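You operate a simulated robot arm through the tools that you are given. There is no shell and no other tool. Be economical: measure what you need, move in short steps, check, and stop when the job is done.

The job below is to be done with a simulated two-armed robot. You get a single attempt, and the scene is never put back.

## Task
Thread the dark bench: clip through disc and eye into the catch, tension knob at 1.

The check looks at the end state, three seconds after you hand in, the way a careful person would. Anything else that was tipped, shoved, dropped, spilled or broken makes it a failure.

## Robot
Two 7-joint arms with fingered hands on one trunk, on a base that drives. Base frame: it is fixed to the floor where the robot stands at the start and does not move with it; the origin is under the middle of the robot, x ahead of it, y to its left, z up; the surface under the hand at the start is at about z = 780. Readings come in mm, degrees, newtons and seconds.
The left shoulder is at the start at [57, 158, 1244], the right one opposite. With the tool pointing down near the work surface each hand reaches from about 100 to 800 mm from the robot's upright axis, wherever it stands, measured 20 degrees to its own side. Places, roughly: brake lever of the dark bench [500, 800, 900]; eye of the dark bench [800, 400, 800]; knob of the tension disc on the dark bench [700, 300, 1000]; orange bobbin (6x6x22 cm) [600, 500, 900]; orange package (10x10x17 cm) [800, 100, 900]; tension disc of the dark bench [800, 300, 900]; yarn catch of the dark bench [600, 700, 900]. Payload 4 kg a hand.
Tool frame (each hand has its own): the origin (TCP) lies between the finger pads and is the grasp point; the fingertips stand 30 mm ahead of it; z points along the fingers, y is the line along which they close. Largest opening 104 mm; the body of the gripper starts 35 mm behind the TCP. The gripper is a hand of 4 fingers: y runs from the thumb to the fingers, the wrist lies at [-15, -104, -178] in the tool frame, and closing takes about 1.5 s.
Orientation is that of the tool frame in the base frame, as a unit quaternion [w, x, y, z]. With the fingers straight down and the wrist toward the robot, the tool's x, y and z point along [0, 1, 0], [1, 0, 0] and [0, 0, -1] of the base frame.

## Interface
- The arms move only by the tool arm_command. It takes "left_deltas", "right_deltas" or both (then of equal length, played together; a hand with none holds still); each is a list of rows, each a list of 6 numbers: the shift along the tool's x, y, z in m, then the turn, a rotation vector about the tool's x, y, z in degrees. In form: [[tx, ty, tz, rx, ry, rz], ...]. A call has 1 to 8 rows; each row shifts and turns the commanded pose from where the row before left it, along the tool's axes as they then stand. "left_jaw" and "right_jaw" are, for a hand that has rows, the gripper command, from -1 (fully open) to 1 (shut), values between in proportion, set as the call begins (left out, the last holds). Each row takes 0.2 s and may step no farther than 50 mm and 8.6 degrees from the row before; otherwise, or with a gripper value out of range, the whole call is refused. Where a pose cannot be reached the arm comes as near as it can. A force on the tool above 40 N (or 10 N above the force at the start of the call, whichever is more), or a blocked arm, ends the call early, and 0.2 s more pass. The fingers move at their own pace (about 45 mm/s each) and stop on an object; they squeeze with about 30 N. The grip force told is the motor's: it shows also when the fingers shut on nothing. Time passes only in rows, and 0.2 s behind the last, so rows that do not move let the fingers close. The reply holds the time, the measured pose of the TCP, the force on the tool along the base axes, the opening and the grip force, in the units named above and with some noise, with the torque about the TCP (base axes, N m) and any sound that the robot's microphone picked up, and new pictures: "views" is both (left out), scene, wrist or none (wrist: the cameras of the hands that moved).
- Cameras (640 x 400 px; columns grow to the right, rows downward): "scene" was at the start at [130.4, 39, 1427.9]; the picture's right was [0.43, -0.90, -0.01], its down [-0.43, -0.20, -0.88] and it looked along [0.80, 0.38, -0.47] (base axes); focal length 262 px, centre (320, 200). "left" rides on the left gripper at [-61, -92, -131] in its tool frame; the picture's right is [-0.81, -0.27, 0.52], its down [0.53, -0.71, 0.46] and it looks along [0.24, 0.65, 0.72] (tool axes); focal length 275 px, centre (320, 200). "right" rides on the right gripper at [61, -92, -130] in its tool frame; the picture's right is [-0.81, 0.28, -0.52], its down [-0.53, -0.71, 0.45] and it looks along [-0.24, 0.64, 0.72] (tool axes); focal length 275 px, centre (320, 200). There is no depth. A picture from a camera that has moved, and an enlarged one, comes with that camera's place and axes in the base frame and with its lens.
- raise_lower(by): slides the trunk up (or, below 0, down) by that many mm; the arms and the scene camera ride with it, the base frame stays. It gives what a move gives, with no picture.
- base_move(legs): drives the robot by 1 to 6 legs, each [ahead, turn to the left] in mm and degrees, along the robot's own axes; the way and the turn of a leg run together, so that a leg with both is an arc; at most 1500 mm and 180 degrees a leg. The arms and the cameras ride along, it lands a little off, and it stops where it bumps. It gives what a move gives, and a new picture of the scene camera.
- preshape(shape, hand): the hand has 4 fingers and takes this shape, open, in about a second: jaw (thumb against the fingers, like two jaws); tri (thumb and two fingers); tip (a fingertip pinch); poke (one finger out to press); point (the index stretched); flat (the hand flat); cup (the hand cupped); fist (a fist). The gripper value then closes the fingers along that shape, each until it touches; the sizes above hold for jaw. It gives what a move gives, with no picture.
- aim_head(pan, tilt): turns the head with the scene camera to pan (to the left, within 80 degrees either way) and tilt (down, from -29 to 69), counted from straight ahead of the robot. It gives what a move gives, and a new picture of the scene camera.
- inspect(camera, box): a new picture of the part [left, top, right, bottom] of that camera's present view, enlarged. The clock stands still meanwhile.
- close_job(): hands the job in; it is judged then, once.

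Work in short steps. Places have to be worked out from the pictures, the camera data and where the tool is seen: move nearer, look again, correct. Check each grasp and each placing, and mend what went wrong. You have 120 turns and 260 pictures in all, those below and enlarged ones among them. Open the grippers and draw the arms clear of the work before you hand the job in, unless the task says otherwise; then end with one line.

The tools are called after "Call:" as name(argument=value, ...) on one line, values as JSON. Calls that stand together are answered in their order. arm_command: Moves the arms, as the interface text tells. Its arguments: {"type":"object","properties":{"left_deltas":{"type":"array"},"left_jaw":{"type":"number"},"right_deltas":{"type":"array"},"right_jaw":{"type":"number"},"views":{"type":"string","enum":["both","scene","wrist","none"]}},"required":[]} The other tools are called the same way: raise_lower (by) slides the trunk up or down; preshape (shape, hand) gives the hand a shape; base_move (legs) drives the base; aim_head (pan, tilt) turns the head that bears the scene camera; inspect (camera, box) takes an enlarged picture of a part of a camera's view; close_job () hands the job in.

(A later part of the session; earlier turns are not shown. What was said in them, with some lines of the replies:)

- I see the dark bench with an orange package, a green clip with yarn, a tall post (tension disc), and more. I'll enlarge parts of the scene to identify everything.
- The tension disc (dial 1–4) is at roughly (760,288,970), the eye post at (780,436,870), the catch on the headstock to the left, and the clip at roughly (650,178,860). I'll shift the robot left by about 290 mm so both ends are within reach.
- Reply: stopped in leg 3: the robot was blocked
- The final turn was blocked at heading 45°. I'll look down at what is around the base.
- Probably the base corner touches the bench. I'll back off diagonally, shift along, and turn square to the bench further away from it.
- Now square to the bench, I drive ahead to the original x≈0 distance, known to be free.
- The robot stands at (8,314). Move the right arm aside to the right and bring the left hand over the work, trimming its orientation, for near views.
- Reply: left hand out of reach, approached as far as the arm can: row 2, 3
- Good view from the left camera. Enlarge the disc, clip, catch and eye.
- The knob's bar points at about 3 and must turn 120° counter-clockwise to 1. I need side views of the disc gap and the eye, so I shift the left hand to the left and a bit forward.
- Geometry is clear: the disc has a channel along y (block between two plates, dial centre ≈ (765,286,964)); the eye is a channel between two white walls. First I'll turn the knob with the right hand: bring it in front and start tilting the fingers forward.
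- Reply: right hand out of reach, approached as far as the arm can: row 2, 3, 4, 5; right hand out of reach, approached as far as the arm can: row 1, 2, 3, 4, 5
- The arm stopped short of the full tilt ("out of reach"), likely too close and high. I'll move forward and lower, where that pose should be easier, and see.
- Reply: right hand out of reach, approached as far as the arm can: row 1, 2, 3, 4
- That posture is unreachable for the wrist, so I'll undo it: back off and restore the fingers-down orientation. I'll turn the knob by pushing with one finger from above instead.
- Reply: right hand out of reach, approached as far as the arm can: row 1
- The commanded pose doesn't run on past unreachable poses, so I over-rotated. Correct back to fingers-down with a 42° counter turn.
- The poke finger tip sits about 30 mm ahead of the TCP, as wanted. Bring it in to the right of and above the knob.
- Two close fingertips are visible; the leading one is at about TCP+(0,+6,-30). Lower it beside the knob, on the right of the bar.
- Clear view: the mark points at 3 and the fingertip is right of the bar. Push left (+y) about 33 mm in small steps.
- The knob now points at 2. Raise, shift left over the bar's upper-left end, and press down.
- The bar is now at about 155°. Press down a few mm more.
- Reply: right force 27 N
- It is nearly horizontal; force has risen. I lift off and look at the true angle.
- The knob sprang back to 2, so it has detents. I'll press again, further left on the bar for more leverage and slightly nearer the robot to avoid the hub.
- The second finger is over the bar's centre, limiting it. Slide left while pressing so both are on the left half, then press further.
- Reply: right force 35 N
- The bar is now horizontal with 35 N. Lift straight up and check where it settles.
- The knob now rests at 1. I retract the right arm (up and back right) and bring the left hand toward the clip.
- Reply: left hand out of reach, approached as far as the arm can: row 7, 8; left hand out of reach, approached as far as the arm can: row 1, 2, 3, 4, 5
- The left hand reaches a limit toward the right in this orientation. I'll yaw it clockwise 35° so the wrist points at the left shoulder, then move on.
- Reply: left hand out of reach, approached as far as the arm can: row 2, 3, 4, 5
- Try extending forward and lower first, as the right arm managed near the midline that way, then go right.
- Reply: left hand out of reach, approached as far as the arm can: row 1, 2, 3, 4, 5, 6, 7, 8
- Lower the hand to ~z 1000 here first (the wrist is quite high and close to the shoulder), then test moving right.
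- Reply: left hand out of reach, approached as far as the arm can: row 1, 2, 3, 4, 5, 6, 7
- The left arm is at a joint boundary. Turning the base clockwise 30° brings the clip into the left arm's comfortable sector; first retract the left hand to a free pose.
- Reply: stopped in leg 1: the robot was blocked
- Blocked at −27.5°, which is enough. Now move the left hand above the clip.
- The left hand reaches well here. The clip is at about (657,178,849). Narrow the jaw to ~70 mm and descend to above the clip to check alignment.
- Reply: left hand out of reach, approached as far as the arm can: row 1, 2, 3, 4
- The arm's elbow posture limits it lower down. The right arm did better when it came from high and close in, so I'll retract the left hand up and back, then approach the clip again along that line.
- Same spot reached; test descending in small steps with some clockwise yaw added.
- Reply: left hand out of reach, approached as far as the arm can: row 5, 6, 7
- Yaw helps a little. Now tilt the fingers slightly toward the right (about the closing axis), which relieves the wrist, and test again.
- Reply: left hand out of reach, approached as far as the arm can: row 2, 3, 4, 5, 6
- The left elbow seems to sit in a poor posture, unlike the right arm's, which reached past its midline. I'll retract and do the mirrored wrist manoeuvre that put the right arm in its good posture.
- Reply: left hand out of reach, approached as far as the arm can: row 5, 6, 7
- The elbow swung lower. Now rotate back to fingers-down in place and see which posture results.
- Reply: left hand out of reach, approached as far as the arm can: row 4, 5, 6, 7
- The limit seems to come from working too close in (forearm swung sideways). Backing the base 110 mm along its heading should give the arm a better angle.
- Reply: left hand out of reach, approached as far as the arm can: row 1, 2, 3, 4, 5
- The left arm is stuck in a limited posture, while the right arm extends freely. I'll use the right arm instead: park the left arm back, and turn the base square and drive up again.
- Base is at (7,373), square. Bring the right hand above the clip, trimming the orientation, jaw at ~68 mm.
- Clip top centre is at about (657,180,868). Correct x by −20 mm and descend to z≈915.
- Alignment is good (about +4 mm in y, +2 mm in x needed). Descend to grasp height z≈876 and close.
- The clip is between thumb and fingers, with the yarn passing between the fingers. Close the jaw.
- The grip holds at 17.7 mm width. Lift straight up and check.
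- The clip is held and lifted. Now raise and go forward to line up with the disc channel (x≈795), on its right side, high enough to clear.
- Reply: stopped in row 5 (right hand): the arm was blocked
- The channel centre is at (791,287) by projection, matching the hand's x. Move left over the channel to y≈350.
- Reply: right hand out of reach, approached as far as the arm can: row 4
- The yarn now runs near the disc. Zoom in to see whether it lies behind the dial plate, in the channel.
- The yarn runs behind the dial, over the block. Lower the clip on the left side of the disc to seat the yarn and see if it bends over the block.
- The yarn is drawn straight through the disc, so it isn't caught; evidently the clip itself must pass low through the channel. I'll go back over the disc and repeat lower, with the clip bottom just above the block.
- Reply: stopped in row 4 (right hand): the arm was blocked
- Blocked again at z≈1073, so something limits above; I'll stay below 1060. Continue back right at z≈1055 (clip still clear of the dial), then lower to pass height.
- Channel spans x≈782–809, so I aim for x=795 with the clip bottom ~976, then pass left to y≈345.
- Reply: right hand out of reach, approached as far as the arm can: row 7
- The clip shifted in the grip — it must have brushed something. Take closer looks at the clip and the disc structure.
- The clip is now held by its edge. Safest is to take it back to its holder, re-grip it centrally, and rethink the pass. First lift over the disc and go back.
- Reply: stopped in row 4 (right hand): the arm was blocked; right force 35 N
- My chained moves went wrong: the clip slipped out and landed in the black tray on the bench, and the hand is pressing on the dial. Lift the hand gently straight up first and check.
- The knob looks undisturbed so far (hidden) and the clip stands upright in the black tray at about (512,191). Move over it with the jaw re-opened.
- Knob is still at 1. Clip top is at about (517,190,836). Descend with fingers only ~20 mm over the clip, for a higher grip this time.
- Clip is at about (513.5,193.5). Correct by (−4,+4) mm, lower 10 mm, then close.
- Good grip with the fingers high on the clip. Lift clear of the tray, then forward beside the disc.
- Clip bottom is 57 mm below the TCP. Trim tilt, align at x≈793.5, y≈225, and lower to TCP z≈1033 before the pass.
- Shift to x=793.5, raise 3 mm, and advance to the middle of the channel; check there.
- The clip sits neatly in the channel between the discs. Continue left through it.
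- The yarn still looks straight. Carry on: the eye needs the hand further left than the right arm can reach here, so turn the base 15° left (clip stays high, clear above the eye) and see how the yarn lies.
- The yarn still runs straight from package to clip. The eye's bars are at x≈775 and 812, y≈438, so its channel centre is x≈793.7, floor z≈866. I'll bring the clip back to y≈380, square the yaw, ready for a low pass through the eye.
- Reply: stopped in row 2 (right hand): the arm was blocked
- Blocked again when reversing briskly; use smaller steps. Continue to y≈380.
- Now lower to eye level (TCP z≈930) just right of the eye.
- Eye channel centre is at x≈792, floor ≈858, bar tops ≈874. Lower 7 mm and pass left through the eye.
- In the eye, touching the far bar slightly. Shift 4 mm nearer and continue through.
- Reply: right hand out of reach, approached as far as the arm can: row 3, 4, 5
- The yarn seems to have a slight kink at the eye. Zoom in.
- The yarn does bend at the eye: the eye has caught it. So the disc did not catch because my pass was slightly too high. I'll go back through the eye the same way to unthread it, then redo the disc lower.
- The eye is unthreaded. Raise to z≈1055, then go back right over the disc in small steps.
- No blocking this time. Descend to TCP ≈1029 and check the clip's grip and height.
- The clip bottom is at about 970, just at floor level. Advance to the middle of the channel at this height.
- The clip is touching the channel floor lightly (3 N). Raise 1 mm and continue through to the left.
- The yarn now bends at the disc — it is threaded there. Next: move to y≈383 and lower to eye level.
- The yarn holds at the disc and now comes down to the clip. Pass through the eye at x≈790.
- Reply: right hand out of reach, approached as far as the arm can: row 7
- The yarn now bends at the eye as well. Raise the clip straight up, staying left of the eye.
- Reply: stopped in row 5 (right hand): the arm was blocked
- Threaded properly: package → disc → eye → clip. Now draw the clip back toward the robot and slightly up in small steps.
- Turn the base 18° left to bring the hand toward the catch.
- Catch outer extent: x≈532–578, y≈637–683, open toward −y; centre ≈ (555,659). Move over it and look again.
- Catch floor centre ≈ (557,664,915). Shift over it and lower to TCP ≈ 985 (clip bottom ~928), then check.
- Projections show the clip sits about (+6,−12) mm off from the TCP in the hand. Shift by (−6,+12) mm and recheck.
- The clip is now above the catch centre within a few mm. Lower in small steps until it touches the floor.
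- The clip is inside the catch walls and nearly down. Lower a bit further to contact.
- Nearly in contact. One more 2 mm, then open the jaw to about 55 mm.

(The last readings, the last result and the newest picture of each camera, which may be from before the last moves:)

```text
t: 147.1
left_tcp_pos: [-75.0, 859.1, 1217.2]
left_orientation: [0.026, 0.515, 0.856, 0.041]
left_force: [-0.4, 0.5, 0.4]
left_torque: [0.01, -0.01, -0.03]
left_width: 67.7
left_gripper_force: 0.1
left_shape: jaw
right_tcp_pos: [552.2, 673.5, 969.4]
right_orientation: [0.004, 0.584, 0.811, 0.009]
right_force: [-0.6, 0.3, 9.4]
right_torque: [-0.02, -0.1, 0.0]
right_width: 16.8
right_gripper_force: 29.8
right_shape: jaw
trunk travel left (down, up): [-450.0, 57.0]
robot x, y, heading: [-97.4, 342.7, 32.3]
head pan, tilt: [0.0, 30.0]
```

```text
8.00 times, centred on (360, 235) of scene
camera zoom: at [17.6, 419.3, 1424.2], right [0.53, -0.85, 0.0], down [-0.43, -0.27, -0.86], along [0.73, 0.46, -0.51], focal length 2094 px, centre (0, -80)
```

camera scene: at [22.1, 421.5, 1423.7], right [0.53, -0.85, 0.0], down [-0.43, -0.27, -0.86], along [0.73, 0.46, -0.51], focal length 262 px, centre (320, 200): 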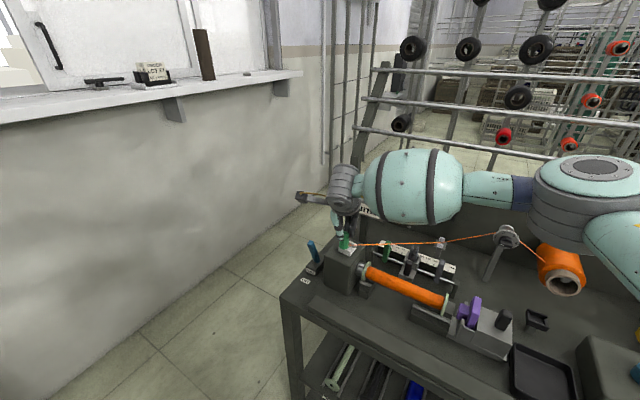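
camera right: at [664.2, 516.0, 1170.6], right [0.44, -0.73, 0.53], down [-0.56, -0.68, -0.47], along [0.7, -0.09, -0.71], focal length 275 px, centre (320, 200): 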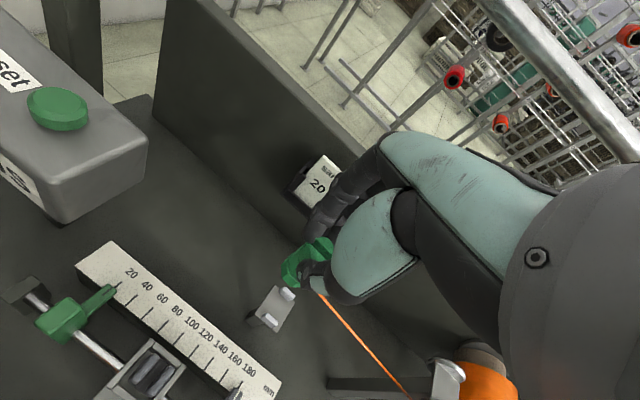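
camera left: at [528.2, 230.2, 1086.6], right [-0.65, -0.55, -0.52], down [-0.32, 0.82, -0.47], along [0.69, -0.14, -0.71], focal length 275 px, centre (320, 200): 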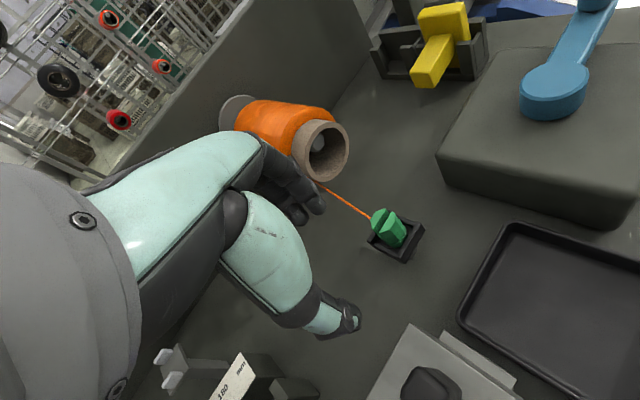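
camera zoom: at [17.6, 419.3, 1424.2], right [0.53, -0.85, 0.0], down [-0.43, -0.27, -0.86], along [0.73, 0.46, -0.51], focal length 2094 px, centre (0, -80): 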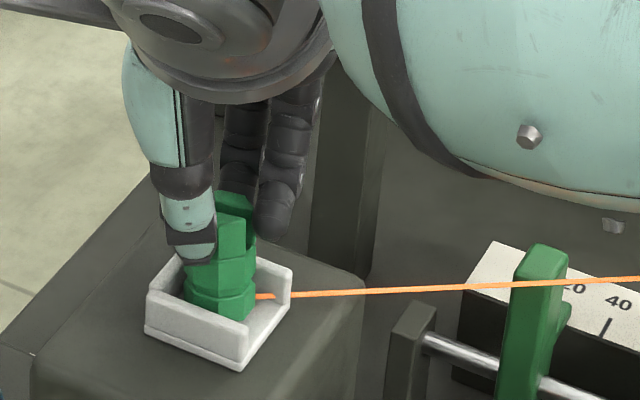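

Firm contact (9 N): the clip stands on the catch floor. Open the jaw without moving.

Call:
arm_command(right_deltas=[[0, 0, -0.001, 0, 0, 0], [0, 0, 0, 0, 0, 0], [0, 0, 0, 0, 0, 0], [0, 0, 0, 0, 0, 0], [0, 0, 0, 0, 0, 0]], right_jaw=-0.1, views="none")

Call:
inspect(camera="scene", box=[330, 210, 390, 260])

Call:
inspect(camera="right", box=[240, 170, 400, 310])

```text
t: 148.3
left_tcp_pos: [-72.7, 859.8, 1216.3]
left_orientation: [0.027, 0.514, 0.856, 0.039]
left_force: [0.2, -1.4, -0.4]
left_torque: [-0.02, 0.04, 0.01]
left_width: 67.8
left_gripper_force: 0.1
left_shape: jaw
right_tcp_pos: [554.3, 674.6, 967.9]
right_orientation: [0.004, 0.585, 0.811, 0.005]
right_force: [-0.2, 0.1, 0.0]
right_torque: [0.01, 0.02, -0.03]
right_width: 56.9
right_gripper_force: 0.1
right_shape: jaw
trunk travel left (down, up): [-450.0, 57.0]
robot x, y, heading: [-96.3, 343.0, 32.1]
head pan, tilt: [0.0, 30.0]
```

```text
8.00 times, centred on (360, 235) of scene
camera zoom: at [19.4, 420.1, 1424.0], right [0.53, -0.85, 0.0], down [-0.43, -0.27, -0.86], along [0.73, 0.46, -0.51], focal length 2094 px, centre (0, -80)
```

zoom: 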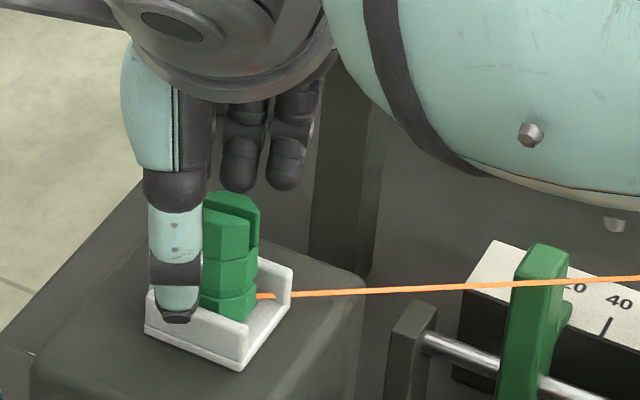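

```text
2.86 times, centred on (320, 240) of right
camera zoom: at [447.1, 702.3, 1098.2], right [0.51, -0.69, 0.52], down [-0.5, -0.73, -0.47], along [0.7, -0.02, -0.72], focal length 786 px, centre (320, 86)
```

zoom: 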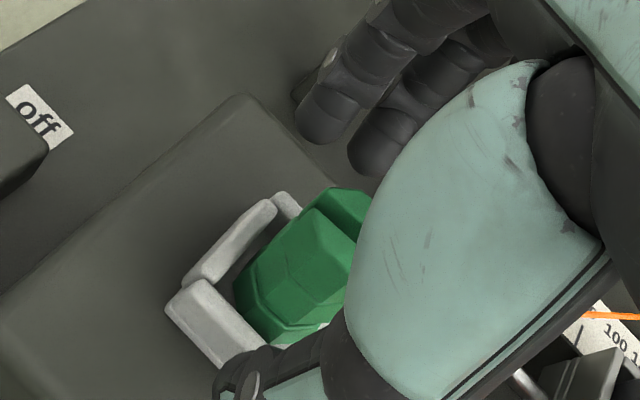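

The clip stands upright and free in the catch. Raise the hand straight up, in gentle steps.

Call:
arm_command(right_deltas=[[0, 0, -0.008, 0, 0, 0], [0, 0, -0.012, 0, 0, 0], [0, 0, -0.015, 0, 0, 0], [0, 0, -0.018, 0, 0, 0], [0, 0, -0.018, 0, 0, 0], [0, 0, -0.018, 0, 0, 0]], views="none")

Call:
inspect(camera="scene", box=[320, 200, 400, 264])

```text
t: 149.7
left_tcp_pos: [-72.7, 861.1, 1215.4]
left_orientation: [0.026, 0.514, 0.856, 0.04]
left_force: [0.8, 0.0, -0.7]
left_torque: [0.02, -0.01, 0.0]
left_width: 67.5
left_gripper_force: 0.0
left_shape: jaw
right_tcp_pos: [552.1, 673.9, 1058.8]
right_orientation: [0.004, 0.584, 0.811, 0.006]
right_force: [-0.7, 0.1, -0.3]
right_torque: [-0.04, -0.02, 0.0]
right_width: 56.7
right_gripper_force: 0.1
right_shape: jaw
trunk travel left (down, up): [-450.0, 57.0]
robot x, y, heading: [-95.6, 345.5, 32.3]
head pan, tilt: [0.0, 30.0]
```

```text
6.25 times, centred on (360, 232) of scene
camera zoom: at [18.8, 419.9, 1424.1], right [0.53, -0.85, 0.0], down [-0.43, -0.27, -0.86], along [0.73, 0.46, -0.51], focal length 1636 px, centre (70, 0)
```

zoom: 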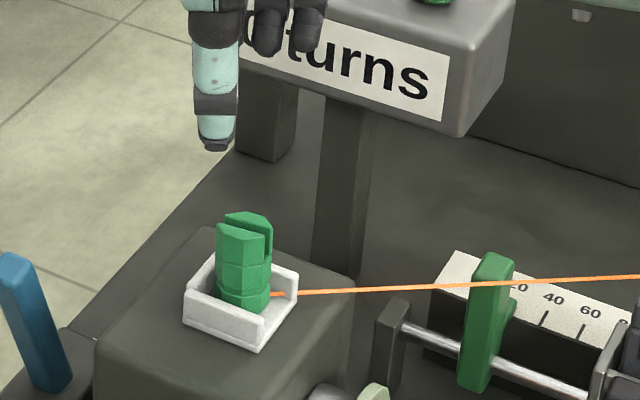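

Clip is well seated. Draw the right arm back and up, clear of the work.

Call:
arm_command(right_deltas=[[0, -0.015, -0.01, 0, 0, 0], [0, -0.025, -0.015, 0, 0, 0], [0, -0.025, -0.015, 0, 0, 0], [0, -0.025, -0.015, 0, 0, 0], [0, -0.025, -0.015, 0, 0, 0], [0, -0.025, -0.015, 0, 0, 0], [0, -0.025, -0.01, 0, 0, 0], [0, -0.02, 0, 0, 0, 0]], views="scene")

Call:
aim_head(pan=-25, tilt=32)

```text
t: 151.5
left_tcp_pos: [-73.5, 859.6, 1216.8]
left_orientation: [0.026, 0.514, 0.856, 0.04]
left_force: [-0.1, -0.6, 0.7]
left_torque: [0.04, -0.03, -0.01]
left_width: 67.6
left_gripper_force: 0.0
left_shape: jaw
right_tcp_pos: [373.9, 613.4, 1151.5]
right_orientation: [0.004, 0.585, 0.811, 0.006]
right_force: [0.4, 0.6, 0.6]
right_torque: [0.03, -0.02, 0.0]
right_width: 56.7
right_gripper_force: 0.0
right_shape: jaw
trunk travel left (down, up): [-450.0, 57.0]
robot x, y, heading: [-100.8, 345.7, 32.1]
head pan, tilt: [0.0, 30.0]
camera scene: at [18.5, 419.9, 1424.1], right [0.53, -0.85, 0.0], down [-0.43, -0.27, -0.86], along [0.73, 0.46, -0.51], focal length 262 px, centre (320, 200)
```

scene: 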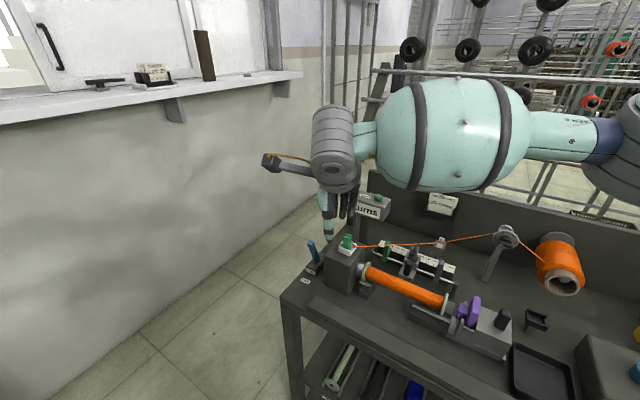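

```text
t: 152.4
left_tcp_pos: [-73.5, 861.0, 1216.0]
left_orientation: [0.027, 0.515, 0.856, 0.04]
left_force: [0.6, -0.4, 0.1]
left_torque: [-0.02, 0.01, -0.01]
left_width: 67.6
left_gripper_force: 0.0
left_shape: jaw
right_tcp_pos: [375.9, 614.1, 1149.9]
right_orientation: [0.003, 0.584, 0.812, 0.007]
right_force: [-0.2, -0.2, -0.3]
right_torque: [0.05, 0.04, 0.0]
right_width: 56.8
right_gripper_force: 0.2
right_shape: jaw
trunk travel left (down, up): [-450.0, 57.0]
robot x, y, heading: [-96.5, 348.9, 32.5]
head pan, tilt: [-25.0, 32.0]
camera scene: at [31.5, 383.0, 1421.0], right [0.13, -0.99, 0.01], down [-0.54, -0.07, -0.84], along [0.84, 0.1, -0.54], focal length 262 px, centre (320, 200)
```

scene: 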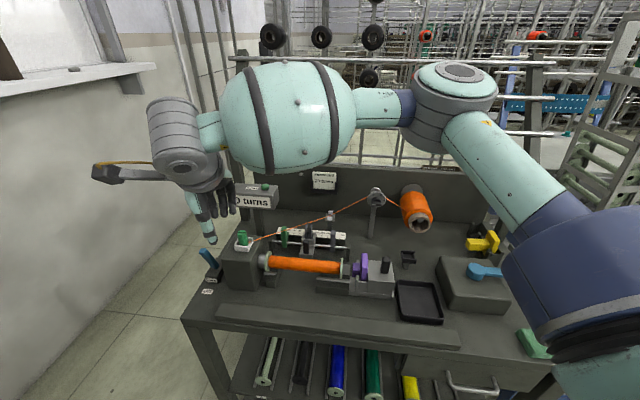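

The whole path is visible: package → disc → eye → clip in catch. Check the knob, eye and catch once more in close-up.

Call:
inspect(camera="scene", box=[355, 180, 405, 220])

Call:
inspect(camera="scene", box=[190, 180, 360, 290])

Call:
arm_command(right_deltas=[[0, -0.02, -0.015, 0, 0, 0], [0, -0.02, -0.015, 0, 0, 0], [0, -0.02, -0.015, 0, 0, 0]], right_jaw=-1, left_deltas=[[0, 0, 0, 0, 0, 0], [0, 0, 0, 0, 0, 0], [0, 0, 0, 0, 0, 0]], left_jaw=-1, views="none")

```text
10.00 times, centred on (380, 200) of scene
camera zoom: at [31.5, 383.0, 1421.0], right [0.13, -0.99, 0.01], down [-0.54, -0.07, -0.84], along [0.84, 0.1, -0.54], focal length 2617 px, centre (-280, 200)
```

zoom: 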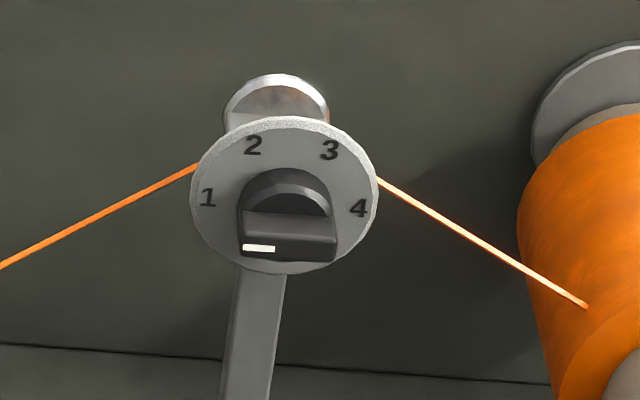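

```text
3.64 times, centred on (275, 235) of scene
camera zoom: at [31.5, 383.0, 1421.0], right [0.13, -0.99, 0.01], down [-0.54, -0.07, -0.84], along [0.84, 0.1, -0.54], focal length 952 px, centre (484, 73)
```

zoom: 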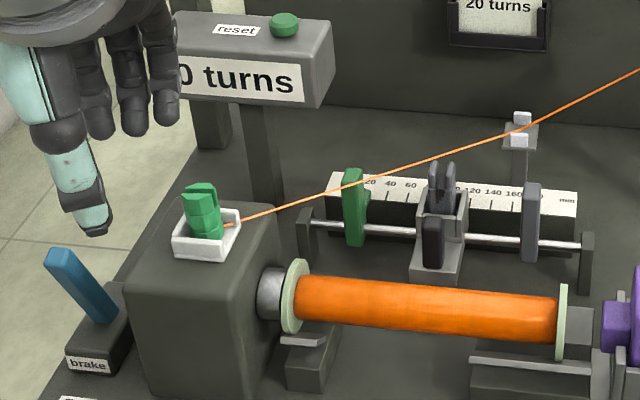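

```text
t: 153.2
left_tcp_pos: [-74.0, 860.3, 1216.2]
left_orientation: [0.027, 0.515, 0.856, 0.04]
left_force: [-0.6, -0.1, 0.3]
left_torque: [0.01, 0.03, -0.01]
left_width: 103.8
left_gripper_force: 0.2
left_shape: jaw
right_tcp_pos: [318.5, 592.7, 1194.6]
right_orientation: [0.003, 0.586, 0.811, 0.007]
right_force: [1.0, -0.3, -0.2]
right_torque: [0.01, 0.03, 0.0]
right_width: 103.4
right_gripper_force: 0.0
right_shape: jaw
trunk travel left (down, up): [-450.0, 57.0]
robot x, y, heading: [-98.6, 348.8, 31.9]
head pan, tilt: [-25.0, 32.0]
```

The yarn passes through the disc and the eye to the clip in the catch, and the knob points at 1. Both grippers are open and the arms are clear, so I hand in.

Call:
close_job()

```text
The job is handed in.
```

The dark bench is threaded: the yarn runs from the package through the disc and the eye to the clip, which stands upright in the catch, and the tension knob is at 1. On the way, the clip slipped out of the hand once and landed upright in the black tray on the bench. In the same slip the hand pressed on the dial with about 33 N. I saw no damage in close-ups afterwards; I re-gripped the clip and finished from there. The base also bumped to a stop twice while turning, the first time with no visible cause and the second probably against the bench.
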